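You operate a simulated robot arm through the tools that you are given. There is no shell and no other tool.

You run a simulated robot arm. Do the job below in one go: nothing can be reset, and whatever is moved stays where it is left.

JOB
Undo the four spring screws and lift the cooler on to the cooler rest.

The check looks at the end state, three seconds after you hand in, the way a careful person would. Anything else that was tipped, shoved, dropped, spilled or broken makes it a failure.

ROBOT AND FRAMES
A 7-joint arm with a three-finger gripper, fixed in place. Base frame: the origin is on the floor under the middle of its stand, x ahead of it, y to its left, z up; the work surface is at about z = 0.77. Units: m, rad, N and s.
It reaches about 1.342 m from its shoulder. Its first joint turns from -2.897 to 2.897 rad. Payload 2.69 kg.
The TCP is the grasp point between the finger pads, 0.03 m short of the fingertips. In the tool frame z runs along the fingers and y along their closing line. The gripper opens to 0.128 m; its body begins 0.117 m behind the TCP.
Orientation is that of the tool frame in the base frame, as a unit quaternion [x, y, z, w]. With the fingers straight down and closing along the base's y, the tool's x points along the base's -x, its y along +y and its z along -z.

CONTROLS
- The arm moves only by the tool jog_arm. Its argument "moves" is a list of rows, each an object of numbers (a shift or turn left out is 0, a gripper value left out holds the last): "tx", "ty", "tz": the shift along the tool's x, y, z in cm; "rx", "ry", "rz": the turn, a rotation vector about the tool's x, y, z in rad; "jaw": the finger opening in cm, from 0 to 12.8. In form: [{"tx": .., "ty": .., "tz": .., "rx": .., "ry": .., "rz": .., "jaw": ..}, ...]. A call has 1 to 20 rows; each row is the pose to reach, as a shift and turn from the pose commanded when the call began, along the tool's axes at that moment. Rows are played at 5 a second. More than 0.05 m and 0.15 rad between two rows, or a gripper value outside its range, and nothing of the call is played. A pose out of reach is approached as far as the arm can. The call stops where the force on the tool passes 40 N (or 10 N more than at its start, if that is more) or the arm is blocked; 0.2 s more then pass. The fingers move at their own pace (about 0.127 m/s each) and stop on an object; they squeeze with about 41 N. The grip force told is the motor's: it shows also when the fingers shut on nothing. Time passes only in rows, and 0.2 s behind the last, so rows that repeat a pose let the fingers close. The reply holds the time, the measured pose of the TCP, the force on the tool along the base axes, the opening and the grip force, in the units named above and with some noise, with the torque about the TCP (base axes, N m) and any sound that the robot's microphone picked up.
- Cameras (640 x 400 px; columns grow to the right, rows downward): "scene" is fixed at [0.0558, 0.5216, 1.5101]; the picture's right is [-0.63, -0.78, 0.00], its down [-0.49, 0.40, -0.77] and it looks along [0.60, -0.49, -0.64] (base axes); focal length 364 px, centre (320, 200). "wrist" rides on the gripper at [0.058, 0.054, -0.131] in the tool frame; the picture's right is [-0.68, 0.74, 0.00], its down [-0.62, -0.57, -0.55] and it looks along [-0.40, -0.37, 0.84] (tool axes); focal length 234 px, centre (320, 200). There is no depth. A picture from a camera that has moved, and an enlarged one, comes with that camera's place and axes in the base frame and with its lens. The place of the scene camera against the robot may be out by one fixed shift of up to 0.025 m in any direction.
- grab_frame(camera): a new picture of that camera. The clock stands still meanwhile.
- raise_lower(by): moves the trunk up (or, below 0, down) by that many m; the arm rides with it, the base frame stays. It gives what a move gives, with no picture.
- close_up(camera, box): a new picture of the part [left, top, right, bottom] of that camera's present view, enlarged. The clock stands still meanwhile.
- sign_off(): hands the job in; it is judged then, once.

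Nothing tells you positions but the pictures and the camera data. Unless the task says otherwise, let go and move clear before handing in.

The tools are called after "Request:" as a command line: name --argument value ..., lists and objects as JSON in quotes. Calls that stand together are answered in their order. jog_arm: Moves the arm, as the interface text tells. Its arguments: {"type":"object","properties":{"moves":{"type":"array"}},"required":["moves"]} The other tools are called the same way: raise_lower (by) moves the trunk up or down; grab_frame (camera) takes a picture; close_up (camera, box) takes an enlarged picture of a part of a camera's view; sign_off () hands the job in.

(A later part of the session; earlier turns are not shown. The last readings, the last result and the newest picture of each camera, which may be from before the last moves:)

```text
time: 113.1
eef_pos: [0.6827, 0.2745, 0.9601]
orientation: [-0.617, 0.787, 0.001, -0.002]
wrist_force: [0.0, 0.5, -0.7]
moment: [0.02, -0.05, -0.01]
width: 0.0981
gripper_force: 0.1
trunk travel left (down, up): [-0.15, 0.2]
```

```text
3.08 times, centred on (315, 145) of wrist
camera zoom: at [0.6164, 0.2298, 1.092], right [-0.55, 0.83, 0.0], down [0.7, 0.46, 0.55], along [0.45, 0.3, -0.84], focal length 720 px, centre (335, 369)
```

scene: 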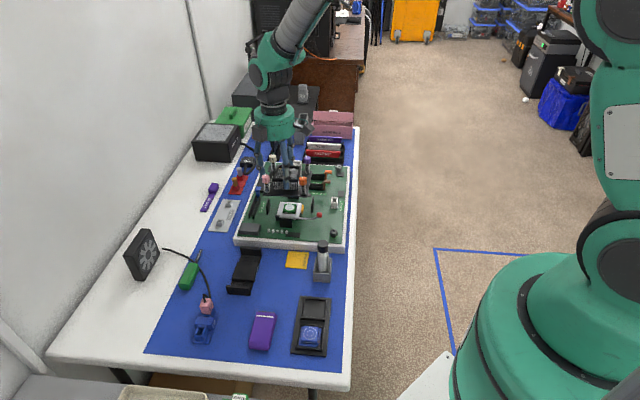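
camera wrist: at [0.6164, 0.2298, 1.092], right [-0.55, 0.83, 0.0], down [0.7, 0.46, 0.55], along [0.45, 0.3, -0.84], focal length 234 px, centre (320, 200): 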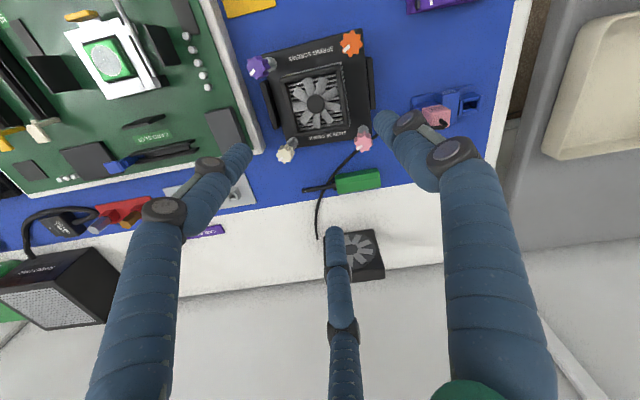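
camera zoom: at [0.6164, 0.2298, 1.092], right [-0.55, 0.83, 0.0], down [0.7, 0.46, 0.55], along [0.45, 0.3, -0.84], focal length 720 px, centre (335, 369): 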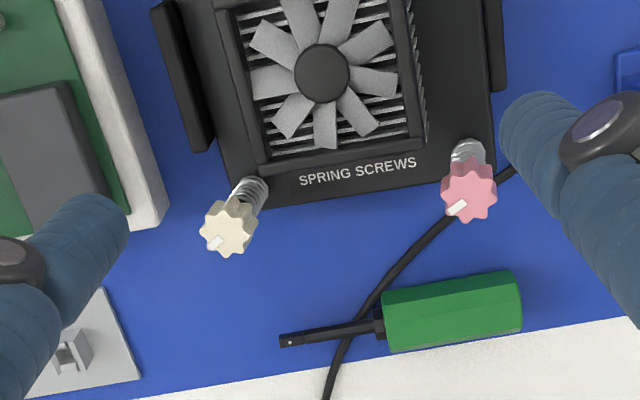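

The cooler appears rolled about 8–9°, with its +e side low. To understand what's propping the other side up, I'll view it from a low oblique angle from over the board.

Request:
jog_arm --moves '[{"tx": 2.6, "ty": -0.4, "tz": 0, "rz": -0.123, "jaw": 8}, {"tx": 5.2, "ty": -0.8, "tz": 0, "rz": -0.246, "jaw": 6}, {"tx": 7.8, "ty": -1.2, "tz": 0, "rz": -0.369, "jaw": 4}, {"tx": 10.4, "ty": -1.6, "tz": 0.5, "rz": -0.492, "jaw": 3}, {"tx": 13, "ty": -2, "tz": 1, "rz": -0.615}, {"tx": 15.6, "ty": -2.4, "tz": 1.5, "rz": -0.738}, {"tx": 18.2, "ty": -2.8, "tz": 2.2, "rz": -0.861}, {"tx": 20.84, "ty": -3.19, "tz": 3, "rz": -0.984}, {"tx": 20.84, "ty": -3.19, "tz": 3, "rz": -0.984}]'

Request:
jog_arm --moves '[{"rx": -0.079, "ry": 0.086, "tz": 0.7}, {"rx": -0.158, "ry": 0.172, "tz": 1.4}, {"rx": -0.237, "ry": 0.258, "tz": 2.4}, {"rx": -0.317, "ry": 0.345, "tz": 3.5}, {"rx": -0.317, "ry": 0.345, "tz": 5}]'

Request:
grab_frame --camera "wrist"

```text
time: 115.1
eef_pos: [0.6646, 0.0644, 0.9304]
orientation: [0.916, -0.401, -0.001, 0.001]
wrist_force: [-0.7, -0.2, 2.2]
moment: [0.05, 0.01, 0.02]
width: 0.0299
gripper_force: 0.1
trunk travel left (down, up): [-0.15, 0.2]
```

```text
time: 116.3
eef_pos: [0.6648, 0.0653, 0.8801]
orientation: [0.891, -0.39, 0.092, 0.215]
wrist_force: [0.3, 0.8, 0.5]
moment: [-0.04, 0.03, -0.02]
width: 0.0297
gripper_force: 0.0
trunk travel left (down, up): [-0.15, 0.2]
```

```text
taken
camera wrist: at [0.6646, 0.0534, 1.0337], right [-1.0, 0.0, 0.0], down [0.0, 0.99, 0.11], along [0.0, 0.11, -0.99], focal length 234 px, centre (320, 200)
```

wrist: 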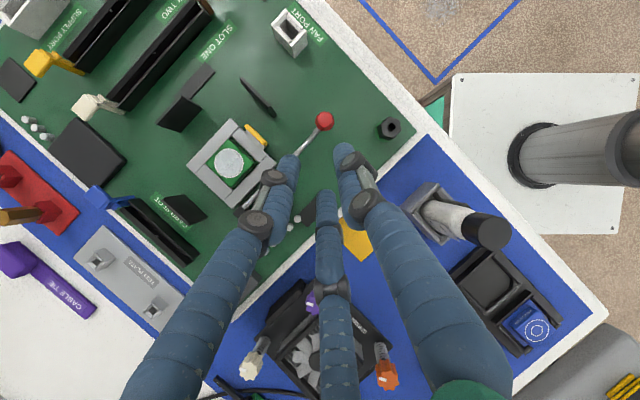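

That tilted the wrong way. Reversing the tilt to look more horizontally.

Request:
jog_arm --moves '[{"rx": 0.079, "ry": -0.086}, {"rx": 0.158, "ry": -0.172}, {"rx": 0.237, "ry": -0.258}, {"rx": 0.317, "ry": -0.345}, {"rx": 0.396, "ry": -0.431}, {"rx": 0.475, "ry": -0.517}, {"rx": 0.554, "ry": -0.603}, {"rx": 0.634, "ry": -0.69}, {"rx": 0.634, "ry": -0.69}]'

Request:
grab_frame --camera "wrist"

```text
time: 118.3
eef_pos: [0.6639, 0.0644, 0.8808]
orientation: [0.89, -0.391, -0.095, -0.212]
wrist_force: [-0.3, 0.1, 0.3]
moment: [0.04, -0.07, -0.01]
width: 0.0298
gripper_force: 0.1
trunk travel left (down, up): [-0.15, 0.2]
```

```text
taken
camera wrist: at [0.6636, -0.0663, 0.9625], right [-1.0, 0.0, 0.0], down [0.0, 0.5, 0.87], along [0.0, 0.87, -0.5], focal length 234 px, centre (320, 200)
```

wrist: 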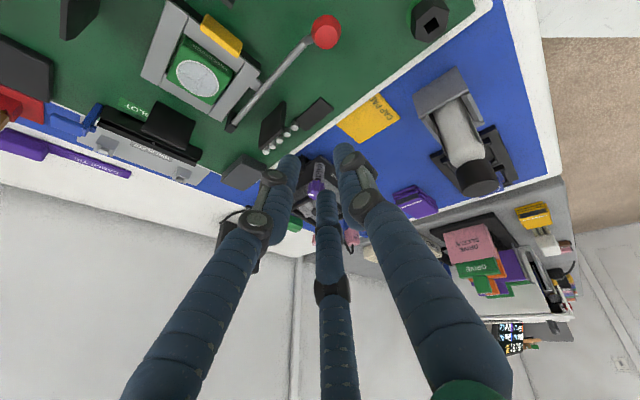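

Request:
jog_arm --moves '[{"tz": -2, "jaw": 6}, {"tz": -3, "jaw": 9}, {"tz": -3, "jaw": 12.5}, {"tz": -3, "jaw": 12.5}]'

Request:
close_up --camera "wrist" --box '[240, 120, 400, 230]'

```text
time: 119.3
eef_pos: [0.6634, 0.0513, 0.909]
orientation: [0.891, -0.392, -0.095, -0.211]
wrist_force: [-0.5, 0.7, -0.4]
moment: [0.02, 0.0, -0.01]
width: 0.125
gripper_force: 0.1
trunk travel left (down, up): [-0.15, 0.2]
```

```text
3.64 times, centred on (320, 175) of wrist
camera zoom: at [0.6637, -0.0792, 0.9886], right [-1.0, 0.0, 0.0], down [0.0, 0.5, 0.87], along [0.0, 0.87, -0.5], focal length 852 px, centre (320, 291)
```

zoom: 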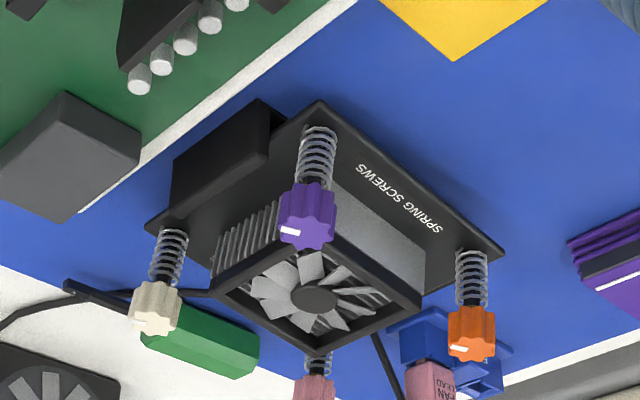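

Triangulating the knob tops shows the cooler is centred between the walls but tilted: +e and +v sides down about 12 mm, orange corner high by about 2 mm over wall-top level. It's partly in the slot, so a gentle press on the high side of the fan frame with closed fingers should level it. First I'll restore the hand to vertical.

Request:
jog_arm --moves '[{"tz": -1, "rx": -0.079, "ry": 0.086, "jaw": 8}, {"tz": -2, "rx": -0.158, "ry": 0.172, "jaw": 4}, {"tz": -2.5, "rx": -0.237, "ry": 0.258, "jaw": 1}, {"tz": -3, "rx": -0.317, "ry": 0.345, "jaw": 0}, {"tz": -3, "rx": -0.317, "ry": 0.345, "jaw": 0}]'

```text
time: 120.5
eef_pos: [0.6642, 0.0381, 0.9351]
orientation: [0.916, -0.401, -0.001, 0.002]
wrist_force: [-0.1, -0.1, 0.2]
moment: [-0.01, 0.01, -0.01]
width: 0.002
gripper_force: 31.6
trunk travel left (down, up): [-0.15, 0.2]
```

Request:
jog_arm --moves '[{"tx": -1.61, "ty": -1.11, "rz": 0.1277}, {"tx": -3.23, "ty": -2.21, "rz": 0.2553}, {"tx": -4.84, "ty": -3.32, "rz": 0.383}, {"tx": -6.45, "ty": -4.42, "rz": 0.5107}, {"tx": -8.07, "ty": -5.53, "rz": 0.6383}, {"tx": -9.68, "ty": -6.64, "rz": 0.766}, {"tx": -11.29, "ty": -7.74, "rz": 0.8937}, {"tx": -12.91, "ty": -8.85, "rz": 1.0213}, {"tx": -14.52, "ty": -9.95, "rz": 1.149}, {"tx": -16.13, "ty": -11.06, "rz": 1.2767}, {"tx": -17.75, "ty": -12.16, "rz": 1.4043}, {"tx": -19.36, "ty": -13.27, "rz": 1.532}, {"tx": -19.36, "ty": -13.27, "tz": 2, "rz": 1.532}, {"tx": -19.36, "ty": -13.27, "tz": 4, "rz": 1.532}, {"tx": -19.36, "ty": -13.27, "tz": 4, "rz": 1.532}]'

Request:
grab_frame --camera "wrist"

Request:
close_up --camera "wrist" --box '[230, 70, 420, 210]'

Request:
close_up --camera "scene" --box '[205, 215, 285, 300]'

```text
time: 123.7
eef_pos: [0.6314, 0.2706, 0.8947]
orientation: [-0.381, 0.925, 0.0, -0.002]
wrist_force: [-0.1, -0.5, -0.4]
moment: [0.0, 0.03, -0.05]
width: 0.0024
gripper_force: 31.8
trunk travel left (down, up): [-0.15, 0.2]
```

```text
taken
camera wrist: at [0.5518, 0.2672, 1.0253], right [-0.04, 1.0, 0.0], down [0.84, 0.03, 0.55], along [0.55, 0.02, -0.84], focal length 234 px, centre (320, 200)
```

wrist: 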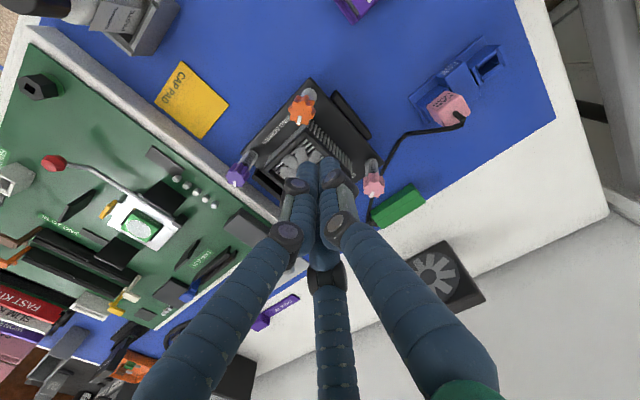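

```text
2.86 times, centred on (325, 140) of wrist
camera zoom: at [0.5518, 0.2672, 1.0253], right [-0.04, 1.0, 0.0], down [0.84, 0.03, 0.55], along [0.55, 0.02, -0.84], focal length 669 px, centre (306, 371)
```

zoom: 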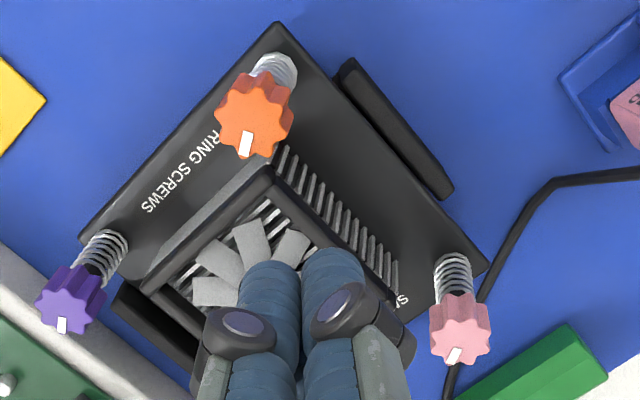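

```text
4.71 times, centred on (245, 258) of scene
camera zoom: at [0.0558, 0.5216, 1.5101], right [-0.63, -0.78, 0.0], down [-0.49, 0.4, -0.77], along [0.6, -0.49, -0.64], focal length 1714 px, centre (673, -71)
```

zoom: 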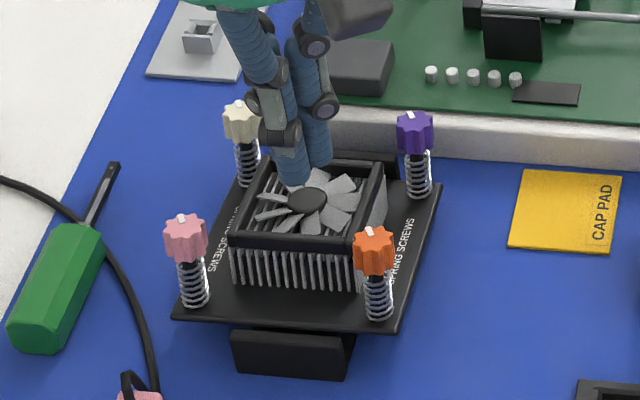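

This view shows the -e wall clearly beside the plate edge. I'll zoom in on that interface.

Request:
close_up --camera "wrist" --box '[310, 75, 390, 135]'

Request:
close_up --camera "wrist" --box '[325, 80, 360, 105]'

Request:
close_up --camera "wrist" --box '[345, 100, 385, 130]'

```text
6.67 times, centred on (350, 105) of wrist
camera zoom: at [0.5518, 0.2672, 1.0253], right [-0.04, 1.0, 0.0], down [0.84, 0.03, 0.55], along [0.55, 0.02, -0.84], focal length 1561 px, centre (120, 833)
```

zoom: 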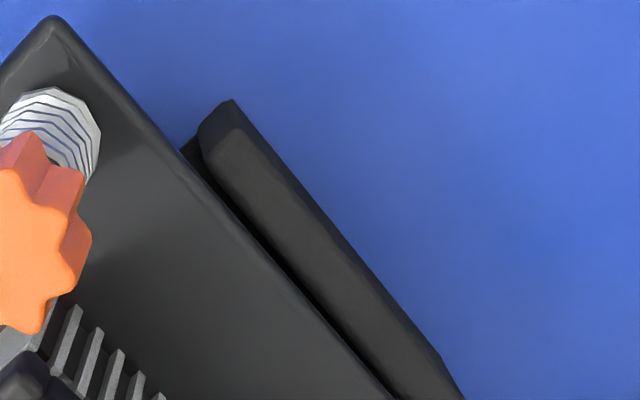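

```text
16.00 times, centred on (342, 92) of wrist
camera zoom: at [0.5518, 0.2672, 1.0253], right [-0.04, 1.0, 0.0], down [0.84, 0.03, 0.55], along [0.55, 0.02, -0.84], focal length 3747 px, centre (-40, 1920)
```

zoom: 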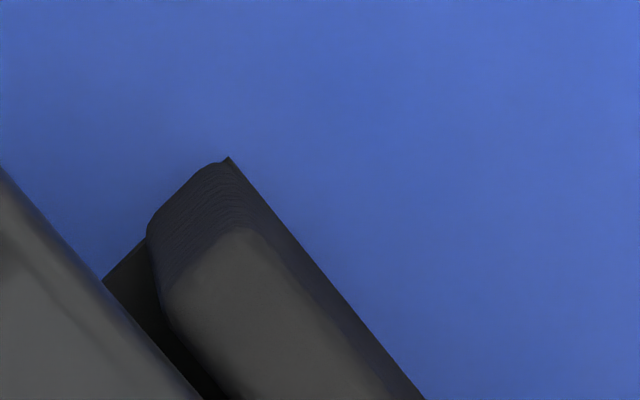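

```text
13.33 times, centred on (365, 115) of wrist
camera zoom: at [0.5518, 0.2672, 1.0253], right [-0.04, 1.0, 0.0], down [0.84, 0.03, 0.55], along [0.55, 0.02, -0.84], focal length 3122 px, centre (-280, 1333)
```

zoom: 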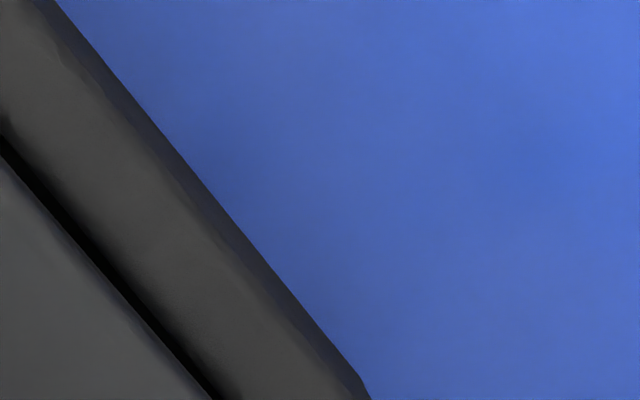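

The -e edge is clear of its wall all along, so nothing is hooked there, and the cooler is simply sitting slightly tilted. I'll press lightly on the high side of the fan frame and watch the force and movement.

Request:
jog_arm --moves '[{"tz": 2}, {"tz": 4}, {"tz": 5.2}]'

Request:
close_up --camera "scene" --box '[205, 215, 285, 300]'

Request:
close_up --camera "wrist" --box '[230, 70, 420, 230]'

```text
time: 124.5
eef_pos: [0.6316, 0.27, 0.8417]
orientation: [-0.381, 0.925, 0.0, -0.001]
wrist_force: [0.6, -0.2, 0.2]
moment: [0.0, 0.02, 0.0]
width: 0.0021
gripper_force: 31.5
trunk travel left (down, up): [-0.15, 0.2]
```

```text
4.71 times, centred on (245, 258) of scene
camera zoom: at [0.0558, 0.5216, 1.5101], right [-0.63, -0.78, 0.0], down [-0.49, 0.4, -0.77], along [0.6, -0.49, -0.64], focal length 1714 px, centre (673, -71)
```

zoom: 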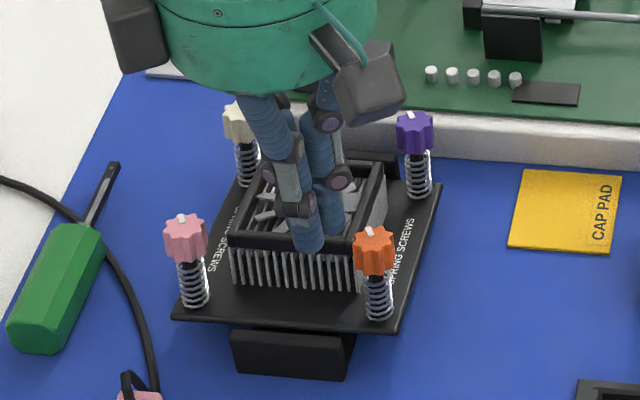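

```text
2.50 times, centred on (325, 150) of wrist
camera zoom: at [0.5515, 0.2671, 0.9735], right [-0.04, 1.0, 0.0], down [0.84, 0.03, 0.55], along [0.55, 0.02, -0.84], focal length 585 px, centre (308, 325)
```

zoom: 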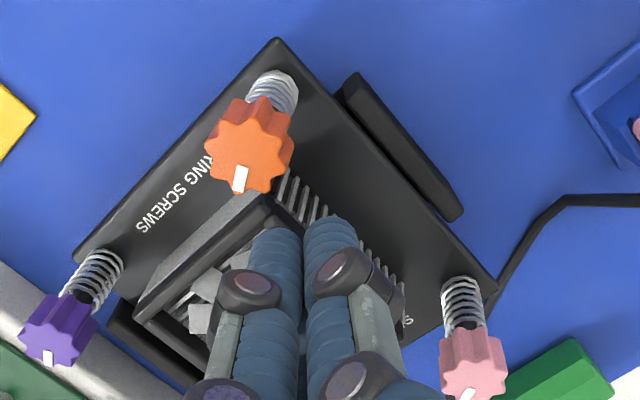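

Request:
jog_arm --moves '[{"tz": 0.2}, {"tz": 0.4}, {"tz": 0.6}]'

Request:
jog_arm --moves '[{"tz": 0.2}, {"tz": 0.4}]'

```text
time: 125.3
eef_pos: [0.6313, 0.2696, 0.8365]
orientation: [-0.381, 0.925, 0.0, -0.002]
wrist_force: [0.8, 0.8, 0.1]
moment: [0.02, 0.01, 0.03]
width: 0.0019
gripper_force: 31.5
trunk travel left (down, up): [-0.15, 0.2]
```

```text
time: 125.9
eef_pos: [0.6304, 0.2698, 0.8337]
orientation: [-0.381, 0.925, 0.0, -0.001]
wrist_force: [-1.6, -1.1, 5.6]
moment: [-0.01, 0.06, 0.0]
width: 0.002
gripper_force: 32.0
trunk travel left (down, up): [-0.15, 0.2]
```

Request:
jog_arm --moves '[{"tz": 0.1}, {"tz": 0.2}]'

Request:
close_up --camera "scene" --box '[205, 215, 285, 300]'

```text
time: 126.5
eef_pos: [0.6313, 0.2691, 0.8336]
orientation: [-0.381, 0.924, 0.0, -0.001]
wrist_force: [-8.5, -4.5, 31.2]
moment: [-0.07, 0.15, 0.01]
width: 0.002
gripper_force: 31.3
trunk travel left (down, up): [-0.15, 0.2]
```

```text
4.71 times, centred on (245, 258) of scene
camera zoom: at [0.0558, 0.5216, 1.5101], right [-0.63, -0.78, 0.0], down [-0.49, 0.4, -0.77], along [0.6, -0.49, -0.64], focal length 1714 px, centre (673, -71)
```

zoom: 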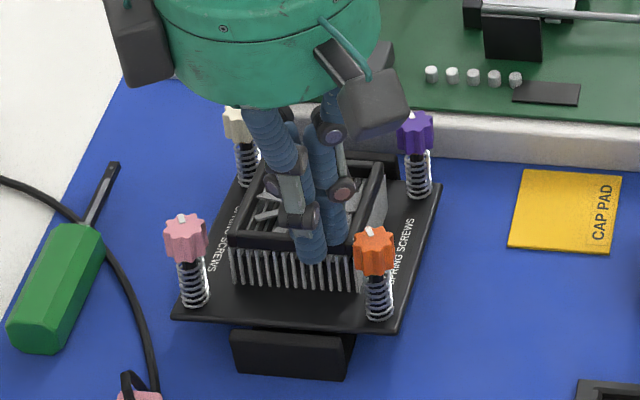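

The cooler doesn't budge under 31 N there, so it's firmly supported in this slightly tilted pose. I need to see underneath. I'll raise, back off, and look from a low angle on the near side.

Request:
jog_arm --moves '[{"tz": -1.5}, {"tz": -4}, {"tz": -8}, {"tz": -8, "tx": 3.3, "ty": 2.95}, {"tz": -8, "tx": 6.6, "ty": 5.9}, {"tz": -8, "tx": 9.93, "ty": 8.87}, {"tz": -8, "tx": 9.93, "ty": 8.87}]'

Request:
jog_arm --moves '[{"rx": 0.0846, "ry": -0.092}, {"rx": 0.169, "ry": -0.184}, {"rx": 0.254, "ry": -0.276}, {"rx": 0.338, "ry": -0.368}, {"rx": 0.423, "ry": -0.46}, {"rx": 0.507, "ry": -0.552}, {"rx": 0.507, "ry": -0.552}]'

Request:
grab_frame --camera "wrist"

```text
time: 128.1
eef_pos: [0.4985, 0.2622, 0.9104]
orientation: [-0.381, 0.925, 0.001, -0.003]
wrist_force: [-1.4, 0.3, 0.8]
moment: [0.02, 0.04, 0.02]
width: 0.0021
gripper_force: 31.3
trunk travel left (down, up): [-0.15, 0.2]
```

```text
time: 129.7
eef_pos: [0.4992, 0.2633, 0.9108]
orientation: [-0.354, 0.861, -0.126, 0.342]
wrist_force: [0.0, 0.7, 0.0]
moment: [0.0, 0.01, -0.01]
width: 0.0021
gripper_force: 31.4
trunk travel left (down, up): [-0.15, 0.2]
```

```text
taken
camera wrist: at [0.3502, 0.2571, 0.9535], right [-0.04, 1.0, 0.0], down [0.24, 0.01, 0.97], along [0.97, 0.04, -0.24], focal length 234 px, centre (320, 200)
```

wrist: 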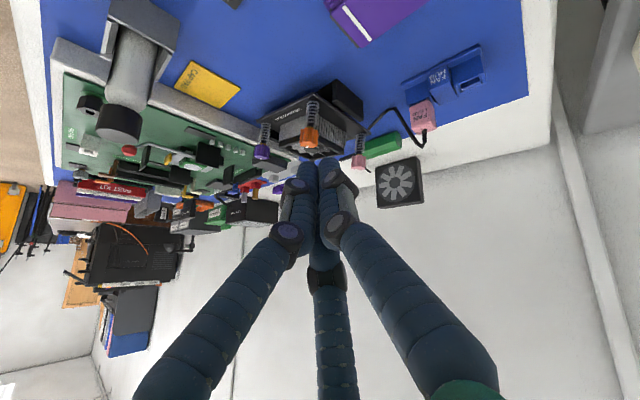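

Request:
close_up --camera "wrist" --box '[245, 70, 385, 175]'

Request:
close_up --camera "wrist" --box '[300, 70, 380, 130]'

Request:
close_up --camera "wrist" --box '[255, 80, 325, 135]'

```text
3.81 times, centred on (315, 122) of wrist
camera zoom: at [0.3502, 0.2571, 0.9535], right [-0.04, 1.0, 0.0], down [0.24, 0.01, 0.97], along [0.97, 0.04, -0.24], focal length 892 px, centre (339, 495)
```

zoom: 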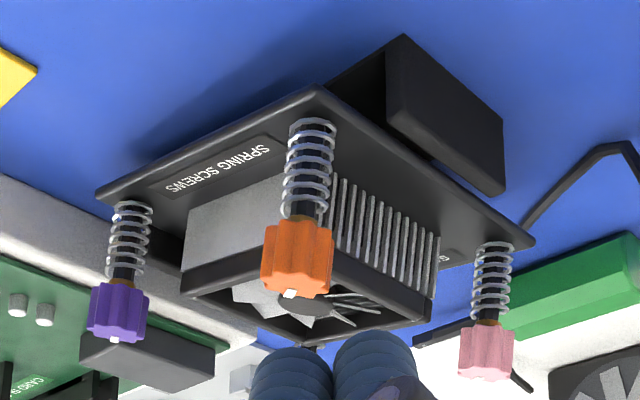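

```text
6.67 times, centred on (340, 100) of wrist
camera zoom: at [0.3502, 0.2571, 0.9535], right [-0.04, 1.0, 0.0], down [0.24, 0.01, 0.97], along [0.97, 0.04, -0.24], focal length 1561 px, centre (187, 867)
```

zoom: 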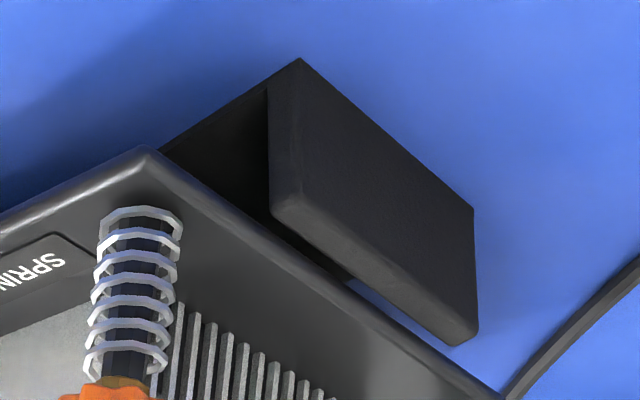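

```text
7.27 times, centred on (290, 108) of wrist
camera zoom: at [0.3502, 0.2571, 0.9535], right [-0.04, 1.0, 0.0], down [0.24, 0.01, 0.97], along [0.97, 0.04, -0.24], focal length 1703 px, centre (538, 873)
```

zoom: 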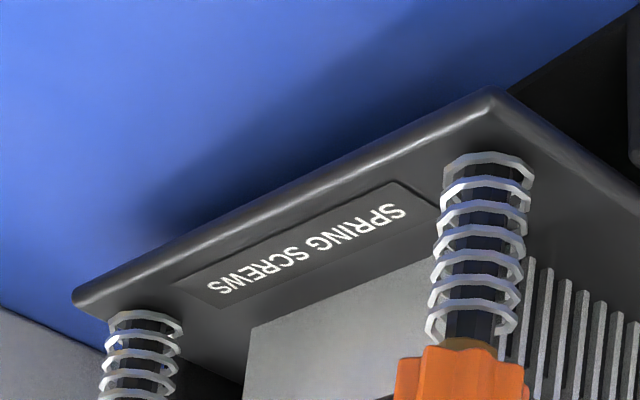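

This low view shows the plate lying between the walls but rolled 6–8° with its +e edge deep, probably wedged against that wall. A gentle push toward -e at the top of the fan, using the closed fingers from the +e side, should unjam it and let it drop flat.

Request:
jog_arm --moves '[{"rx": -0.0846, "ry": 0.092}, {"rx": -0.169, "ry": 0.184}, {"rx": -0.254, "ry": 0.276}, {"rx": -0.338, "ry": 0.368}, {"rx": -0.423, "ry": 0.46}, {"rx": -0.507, "ry": 0.552}, {"rx": -0.507, "ry": 0.552}]'

Request:
jog_arm --moves '[{"tz": -1.5}, {"tz": -1.5, "tx": -2.25, "ty": -3.54}, {"tz": -1.5, "tx": -4.5, "ty": -7.08}, {"tz": -1.5, "tx": -6.74, "ty": -10.6}, {"tz": -1.5, "tx": -8.99, "ty": -14.2}, {"tz": -1.5, "tx": -11.24, "ty": -17.7}, {"tz": -1.5, "tx": -11.24, "ty": -17.7}]'

Request:
grab_frame --camera "wrist"

Request:
close_up --camera "wrist" --box '[220, 60, 420, 210]'

Request:
close_up --camera "scene" --box '[205, 215, 285, 300]'

```text
time: 131.3
eef_pos: [0.4987, 0.2628, 0.9106]
orientation: [-0.381, 0.924, 0.0, -0.002]
wrist_force: [-0.2, 0.8, 0.8]
moment: [-0.01, 0.02, 0.03]
width: 0.002
gripper_force: 31.5
trunk travel left (down, up): [-0.15, 0.2]
```

```text
time: 132.9
eef_pos: [0.703, 0.2166, 0.9241]
orientation: [-0.381, 0.925, 0.0, -0.002]
wrist_force: [0.5, 0.2, -0.4]
moment: [0.04, 0.03, 0.0]
width: 0.002
gripper_force: 31.3
trunk travel left (down, up): [-0.15, 0.2]
```

```text
taken
camera wrist: at [0.6238, 0.2133, 1.0566], right [-0.04, 1.0, 0.0], down [0.84, 0.03, 0.54], along [0.54, 0.02, -0.84], focal length 234 px, centre (320, 200)
```

wrist: 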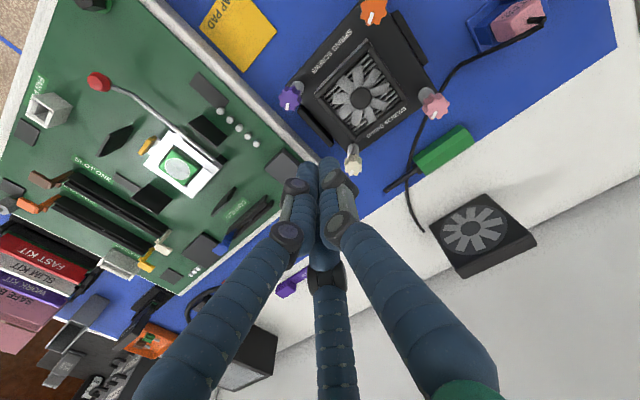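

```text
2.67 times, centred on (320, 135) of wrist
camera zoom: at [0.6238, 0.2133, 1.0566], right [-0.04, 1.0, 0.0], down [0.84, 0.03, 0.54], along [0.54, 0.02, -0.84], focal length 624 px, centre (320, 373)
```

zoom: 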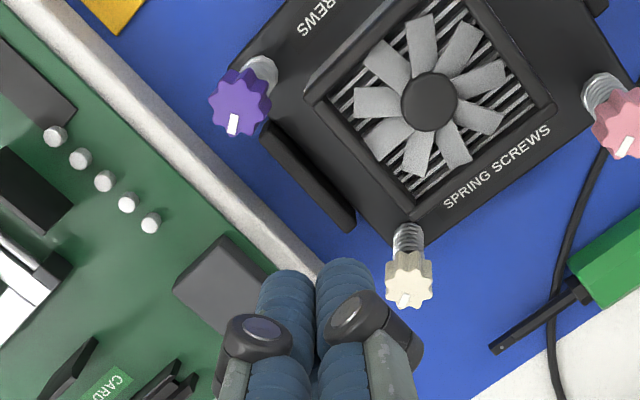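

```text
4.71 times, centred on (245, 258) of scene
camera zoom: at [0.0558, 0.5216, 1.5101], right [-0.63, -0.78, 0.0], down [-0.49, 0.4, -0.77], along [0.6, -0.49, -0.64], focal length 1714 px, centre (673, -71)
```

zoom: 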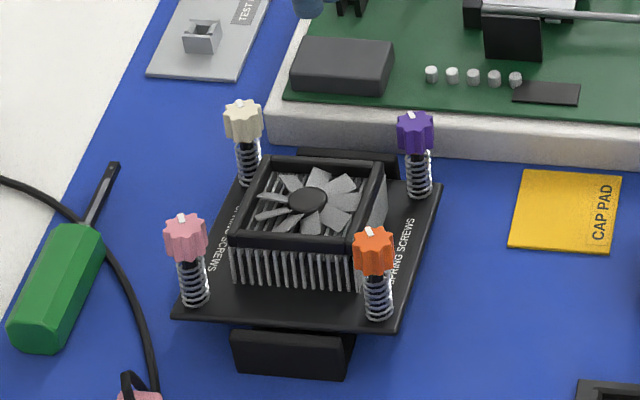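

Request:
close_up --camera "wrist" --box '[285, 90, 365, 155]'

Request:
close_up --camera "wrist" --box '[370, 0, 450, 100]'

Request:
close_up --camera "wrist" --box '[280, 0, 460, 180]'

```text
6.15 times, centred on (325, 122) of wrist
camera zoom: at [0.6238, 0.2133, 1.0566], right [-0.04, 1.0, 0.0], down [0.84, 0.03, 0.54], along [0.54, 0.02, -0.84], focal length 1441 px, centre (289, 677)
```

zoom: 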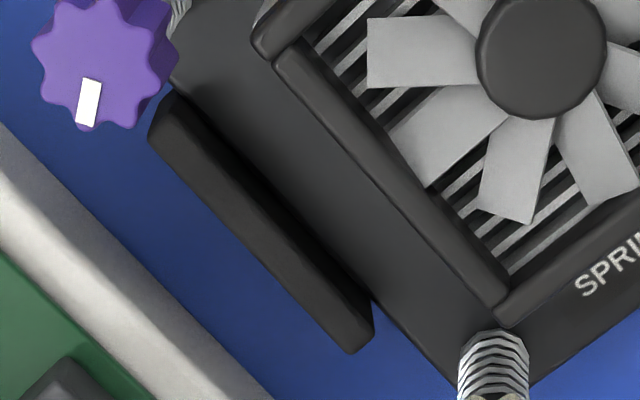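

```text
4.00 times, centred on (410, 50) of wrist
camera zoom: at [0.6238, 0.2133, 1.0566], right [-0.04, 1.0, 0.0], down [0.84, 0.03, 0.54], along [0.54, 0.02, -0.84], focal length 937 px, centre (-40, 800)
```

zoom: 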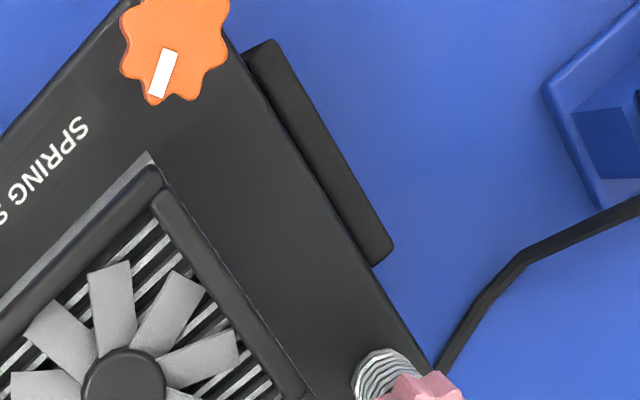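

```text
2.22 times, centred on (370, 90) of wrist
camera zoom: at [0.6238, 0.2133, 1.0566], right [-0.04, 1.0, 0.0], down [0.84, 0.03, 0.54], along [0.54, 0.02, -0.84], focal length 520 px, centre (209, 444)
```

zoom: 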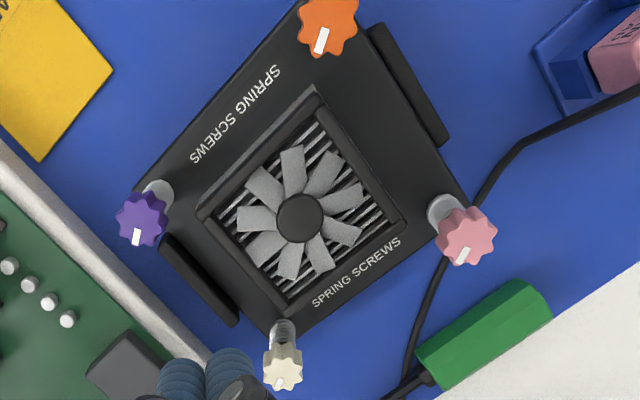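

From above, the plate is nearly centred (about 1 mm gaps), touching the +e wall. I'll lower the closed fingers beside the fan's +e face and push gently toward -e.

Request:
jog_arm --moves '[{"tz": 3}, {"tz": 6}, {"tz": 8.5}, {"tz": 10.5}, {"tz": 11.4}, {"tz": 11.4}]'

Request:
close_up --camera "scene" --box '[205, 215, 285, 300]'

Request:
close_up --camera "wrist" --box '[220, 60, 420, 210]'

```text
time: 134.3
eef_pos: [0.7029, 0.2167, 0.8117]
orientation: [-0.382, 0.924, 0.0, -0.002]
wrist_force: [-0.3, -0.2, 0.7]
moment: [0.0, -0.03, -0.03]
width: 0.0022
gripper_force: 31.4
trunk travel left (down, up): [-0.15, 0.2]
```

```text
4.71 times, centred on (245, 258) of scene
camera zoom: at [0.0558, 0.5216, 1.5101], right [-0.63, -0.78, 0.0], down [-0.49, 0.4, -0.77], along [0.6, -0.49, -0.64], focal length 1714 px, centre (673, -71)
```

zoom: 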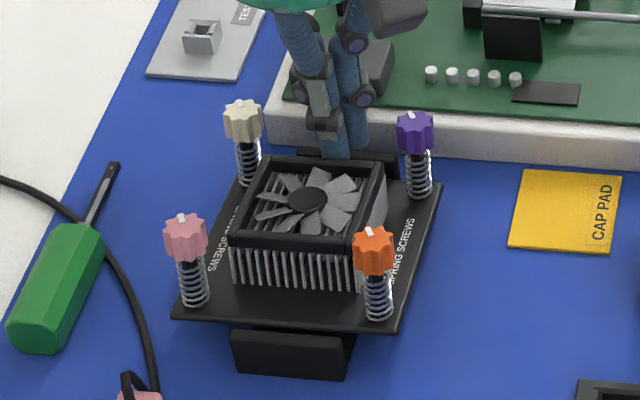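

```text
2.67 times, centred on (320, 135) of wrist
camera zoom: at [0.6227, 0.2133, 0.9428], right [-0.04, 1.0, 0.0], down [0.84, 0.03, 0.55], along [0.54, 0.02, -0.84], focal length 624 px, centre (320, 373)
```

zoom: 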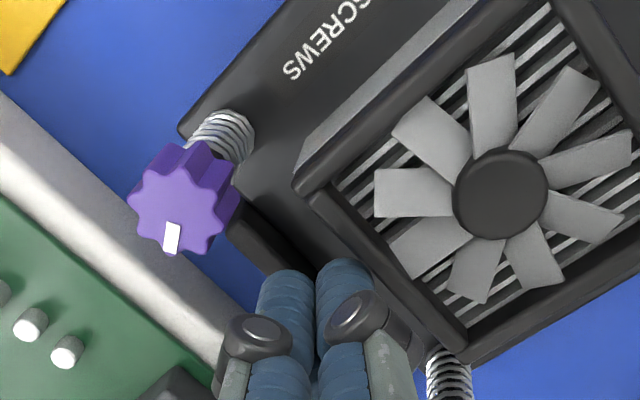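

Request:
jog_arm --moves '[{"ty": 0.2}, {"ty": 0.4}, {"ty": 0.5}]'

Request:
jog_arm --moves '[{"ty": 0.1}]'

Request:
close_up --camera "scene" --box '[205, 215, 285, 300]'

```text
time: 135.1
eef_pos: [0.7007, 0.2178, 0.8142]
orientation: [-0.381, 0.925, 0.001, -0.001]
wrist_force: [17.1, -32.8, 4.9]
moment: [-0.45, -0.2, 0.21]
width: 0.002
gripper_force: 31.4
trunk travel left (down, up): [-0.15, 0.2]
```

```text
time: 135.5
eef_pos: [0.702, 0.2183, 0.8125]
orientation: [-0.38, 0.925, 0.0, 0.0]
wrist_force: [4.8, -7.6, -1.7]
moment: [-0.07, -0.12, 0.03]
width: 0.002
gripper_force: 31.4
trunk travel left (down, up): [-0.15, 0.2]
stopped in row 1: the force on the tool passed its limit at 49 N (the readings are from after the stop); the commanded pose is now the measured one
```

```text
4.71 times, centred on (245, 258) of scene
camera zoom: at [0.0558, 0.5216, 1.5101], right [-0.63, -0.78, 0.0], down [-0.49, 0.4, -0.77], along [0.6, -0.49, -0.64], focal length 1714 px, centre (673, -71)
```

zoom: 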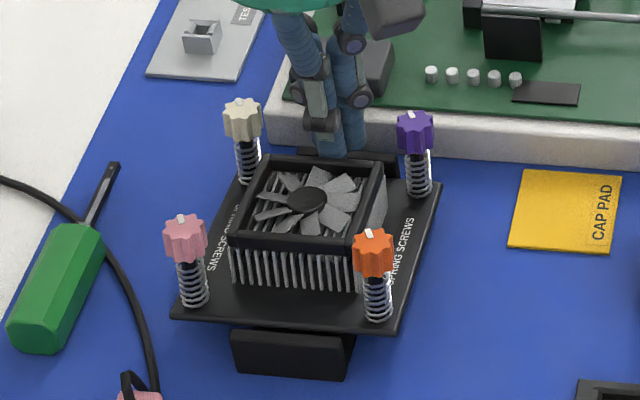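

The cooler doesn't move even at about 35–49 N sideways, so it's wedged tilted between the walls. The right fix is to lift it out and set it down again properly. I'll back off, and re-grasp it on the fan's mid-line.

Request:
jog_arm --moves '[{"ty": -0.4}, {"ty": -0.6, "tz": -1}, {"ty": -0.6, "tz": -4}, {"ty": -0.6, "tz": -8}, {"ty": -0.6, "tz": -11}, {"ty": -0.6, "tz": -11, "jaw": 5}, {"ty": -0.6, "tz": -11, "jaw": 9.5}]'

```text
time: 137.1
eef_pos: [0.704, 0.2151, 0.9217]
orientation: [-0.381, 0.925, -0.001, -0.001]
wrist_force: [0.3, -0.4, 0.8]
moment: [0.03, 0.02, -0.02]
width: 0.0949
gripper_force: 0.1
trunk travel left (down, up): [-0.15, 0.2]
```

Request:
jog_arm --moves '[{"tx": -0.7, "ty": 1.4, "rz": -0.135}, {"tx": -1.37, "ty": 2.8, "rz": -0.27}, {"tx": -2.05, "ty": 4.2, "rz": -0.405}, {"tx": -2.74, "ty": 5.66, "rz": -0.541}, {"tx": -2.74, "ty": 5.66, "tz": 2.5, "rz": -0.541}, {"tx": -2.74, "ty": 5.66, "tz": 5, "rz": -0.541}, {"tx": -2.74, "ty": 5.66, "tz": 5, "rz": -0.541}]'

Request:
close_up --camera "wrist" --box '[200, 40, 420, 230]'

Request:
close_up --camera "scene" --box '[205, 215, 285, 300]'

```text
time: 138.7
eef_pos: [0.6839, 0.2744, 0.8724]
orientation: [-0.615, 0.788, 0.0, -0.001]
wrist_force: [0.5, 0.3, 0.3]
moment: [-0.02, 0.05, 0.0]
width: 0.095
gripper_force: 0.1
trunk travel left (down, up): [-0.15, 0.2]
```

```text
2.11 times, centred on (310, 135) of wrist
camera zoom: at [0.6174, 0.2314, 1.004], right [-0.55, 0.84, 0.0], down [0.7, 0.46, 0.55], along [0.46, 0.3, -0.84], focal length 493 px, centre (341, 337)
```

zoom: 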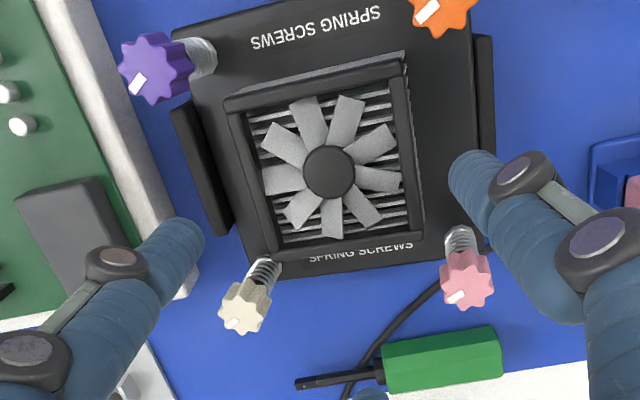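

```text
4.71 times, centred on (245, 258) of scene
camera zoom: at [0.0558, 0.5216, 1.5101], right [-0.63, -0.78, 0.0], down [-0.49, 0.4, -0.77], along [0.6, -0.49, -0.64], focal length 1714 px, centre (673, -71)
```

zoom: 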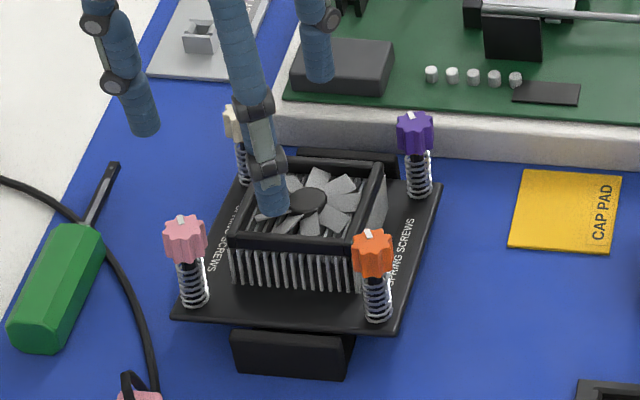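

Request:
jog_arm --moves '[{"tz": 2}, {"tz": 4}, {"tz": 5.2}, {"tz": 5.9}, {"tz": 5.9}]'

Request:
close_up --camera "scene" --box '[205, 215, 285, 300]'

Request:
close_up --camera "wrist" --box '[200, 40, 420, 230]'

```text
time: 139.9
eef_pos: [0.6841, 0.274, 0.8126]
orientation: [-0.614, 0.789, 0.0, 0.0]
wrist_force: [-1.1, 0.4, 0.2]
moment: [-0.02, -0.03, 0.03]
width: 0.095
gripper_force: 0.0
trunk travel left (down, up): [-0.15, 0.2]
```

```text
4.71 times, centred on (245, 258) of scene
camera zoom: at [0.0558, 0.5216, 1.5101], right [-0.63, -0.78, 0.0], down [-0.49, 0.4, -0.77], along [0.6, -0.49, -0.64], focal length 1714 px, centre (673, -71)
```

zoom: 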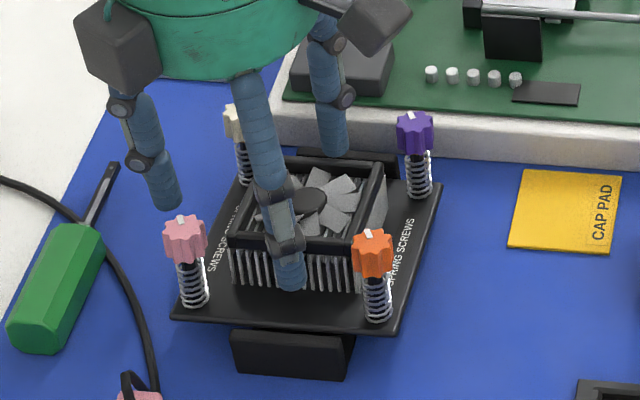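

```text
2.11 times, centred on (310, 135) of wrist
camera zoom: at [0.617, 0.2306, 0.9446], right [-0.55, 0.84, 0.0], down [0.7, 0.46, 0.55], along [0.46, 0.3, -0.84], focal length 493 px, centre (341, 337)
```

zoom: 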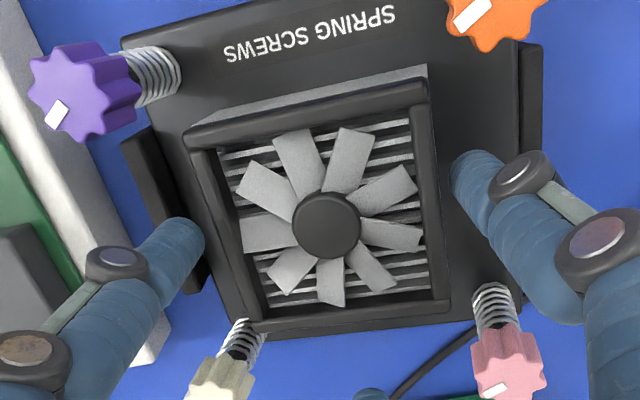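

Fingers are around the fan without contact. Closing on it, slowly.

Request:
jog_arm --moves '[{"jaw": 9.2}, {"jaw": 8.8}, {"jaw": 8.4}, {"jaw": 7.5}, {"jaw": 6}, {"jaw": 5}, {"jaw": 5}]'

Request:
close_up --camera "scene" --box '[205, 215, 285, 300]'

Request:
close_up --camera "wrist" --box '[200, 40, 420, 230]'

```text
time: 141.5
eef_pos: [0.6829, 0.275, 0.8139]
orientation: [-0.615, 0.789, -0.001, 0.0]
wrist_force: [-23.3, 20.2, 11.1]
moment: [0.94, 1.29, -1.07]
width: 0.084
gripper_force: 40.6
trunk travel left (down, up): [-0.15, 0.2]
```

```text
4.71 times, centred on (245, 258) of scene
camera zoom: at [0.0558, 0.5216, 1.5101], right [-0.63, -0.78, 0.0], down [-0.49, 0.4, -0.77], along [0.6, -0.49, -0.64], focal length 1714 px, centre (673, -71)
```

zoom: 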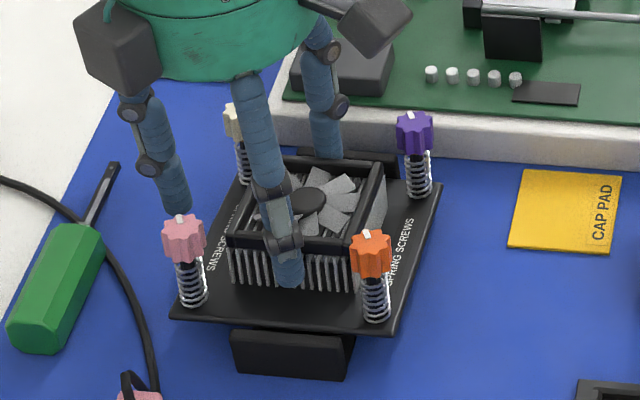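

```text
2.11 times, centred on (310, 135) of wrist
camera zoom: at [0.6156, 0.2313, 0.9452], right [-0.55, 0.84, 0.0], down [0.7, 0.46, 0.55], along [0.46, 0.3, -0.84], focal length 493 px, centre (341, 337)
```

zoom: 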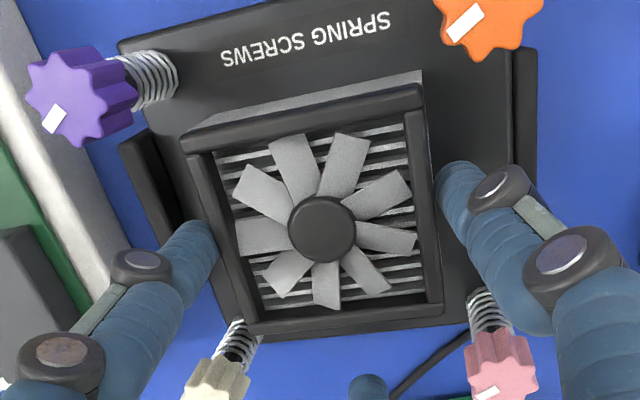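

The grip is on, but the hand is loaded about 31 N toward -e. I'll relax that, then lift slowly.

Request:
jog_arm --moves '[{"tx": -0.06, "ty": 0.1}, {"tx": -0.128, "ty": 0.215}]'

Request:
jog_arm --moves '[{"tz": -0.2}, {"tz": -0.4}, {"tz": -0.6}]'

Request:
close_up --camera "scene" --box '[205, 215, 285, 300]'

```text
time: 142.1
eef_pos: [0.683, 0.2752, 0.8149]
orientation: [-0.614, 0.789, 0.0, -0.001]
wrist_force: [-6.7, -6.5, 7.2]
moment: [-0.68, 0.52, -0.04]
width: 0.0836
gripper_force: 41.0
trunk travel left (down, up): [-0.15, 0.2]
```

```text
time: 142.9
eef_pos: [0.6822, 0.277, 0.8189]
orientation: [-0.614, 0.789, -0.001, -0.001]
wrist_force: [-0.3, -0.7, -3.7]
moment: [0.06, -0.06, 0.01]
width: 0.084
gripper_force: 40.9
trunk travel left (down, up): [-0.15, 0.2]
```

```text
4.71 times, centred on (245, 258) of scene
camera zoom: at [0.0558, 0.5216, 1.5101], right [-0.63, -0.78, 0.0], down [-0.49, 0.4, -0.77], along [0.6, -0.49, -0.64], focal length 1714 px, centre (673, -71)
```

zoom: 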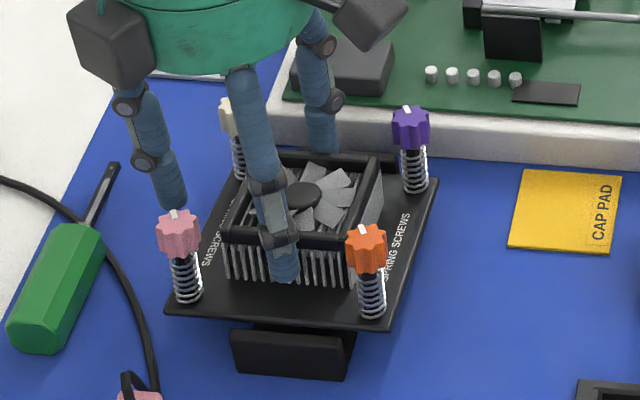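

It came out freely. I'll raise it and check its attitude in the grip, so I can correct any tilt before placing it again.

Request:
jog_arm --moves '[{"tz": -1}, {"tz": -2.5}, {"tz": -4}, {"tz": -5}, {"tz": -5}]'

Request:
close_up --camera "wrist" --box '[150, 20, 430, 260]'

Request:
close_up --camera "scene" --box '[200, 190, 290, 300]'

Request:
close_up --camera "scene" --box '[210, 200, 280, 275]'

```text
time: 144.1
eef_pos: [0.6827, 0.277, 0.8705]
orientation: [-0.615, 0.789, -0.001, 0.0]
wrist_force: [-0.4, 1.0, -2.5]
moment: [0.06, -0.08, 0.01]
width: 0.0835
gripper_force: 40.6
trunk travel left (down, up): [-0.15, 0.2]
```

```text
1.67 times, centred on (290, 140) of wrist
camera zoom: at [0.6153, 0.2333, 1.0008], right [-0.55, 0.84, 0.0], down [0.7, 0.46, 0.55], along [0.46, 0.3, -0.84], focal length 390 px, centre (370, 300)
```

zoom: 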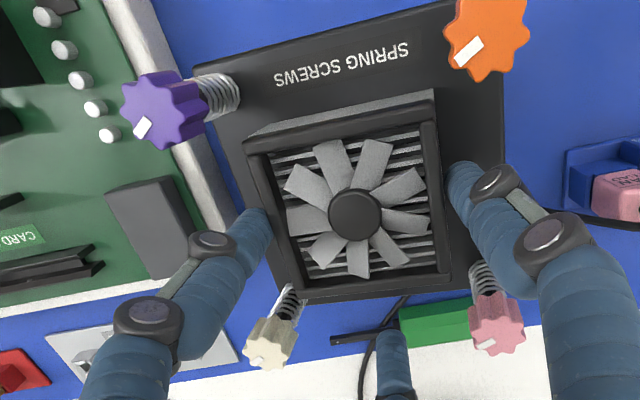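

```text
3.64 times, centred on (245, 245) of scene
camera zoom: at [0.0558, 0.5216, 1.5101], right [-0.63, -0.78, 0.0], down [-0.49, 0.4, -0.77], along [0.6, -0.49, -0.64], focal length 1324 px, centre (593, 36)
```

zoom: 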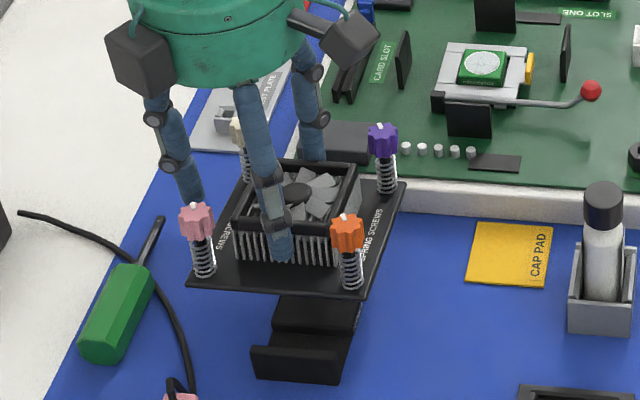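

```text
5.33 times, centred on (245, 238) of scene
camera zoom: at [0.0558, 0.5216, 1.5101], right [-0.63, -0.78, 0.0], down [-0.49, 0.4, -0.77], along [0.6, -0.49, -0.64], focal length 1942 px, centre (720, 0)
```

zoom: 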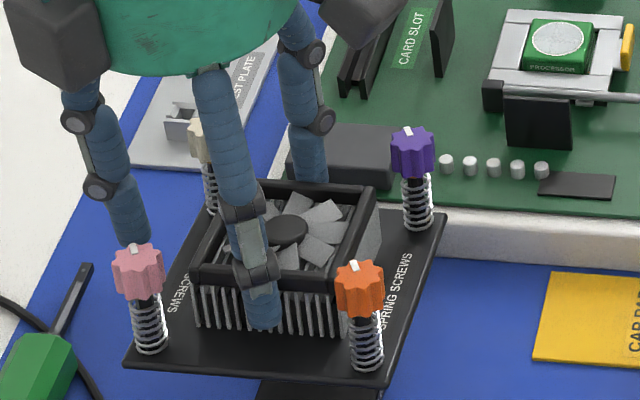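

A four-knob pose fit shows the cooler is now rolled 8.4° in the grip (it was level before the first contact), and my wall measurements from two sides now put the slot centre at e≈0.2841, about 1.5 mm from what I used before. I'll tilt the hand to level the cooler, then re-measure.

Request:
jog_arm --moves '[{"rx": 0.036, "ry": 0.011}, {"rx": 0.072, "ry": 0.022}, {"rx": 0.109, "ry": 0.033}, {"rx": 0.145, "ry": 0.044}, {"rx": 0.145, "ry": 0.044}]'

Request:
close_up --camera "wrist" --box '[150, 20, 430, 260]'

Request:
close_up --camera "scene" --box '[200, 190, 290, 300]'

```text
time: 145.3
eef_pos: [0.6822, 0.2769, 0.8697]
orientation: [-0.612, 0.787, -0.07, 0.027]
wrist_force: [0.1, 0.4, -3.8]
moment: [0.07, -0.04, 0.03]
width: 0.0835
gripper_force: 40.6
trunk travel left (down, up): [-0.15, 0.2]
```

```text
1.67 times, centred on (290, 140) of wrist
camera zoom: at [0.5984, 0.2433, 0.9938], right [-0.54, 0.83, -0.14], down [0.63, 0.5, 0.6], along [0.56, 0.24, -0.79], focal length 390 px, centre (370, 300)
```

zoom: 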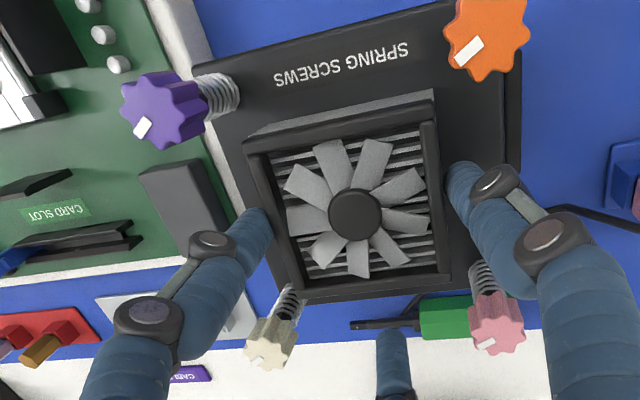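

```text
3.64 times, centred on (245, 245) of scene
camera zoom: at [0.0558, 0.5216, 1.5101], right [-0.63, -0.78, 0.0], down [-0.49, 0.4, -0.77], along [0.6, -0.49, -0.64], focal length 1324 px, centre (593, 36)
```

zoom: 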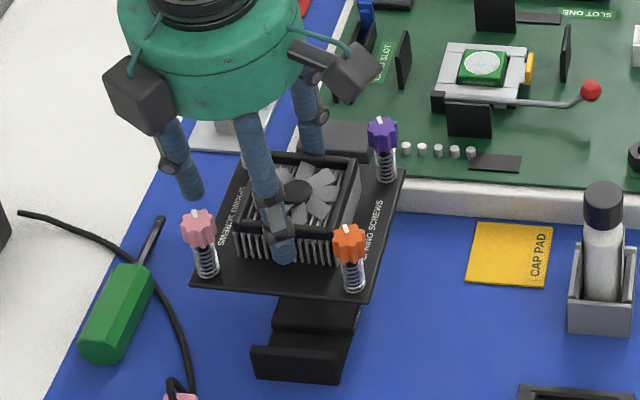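

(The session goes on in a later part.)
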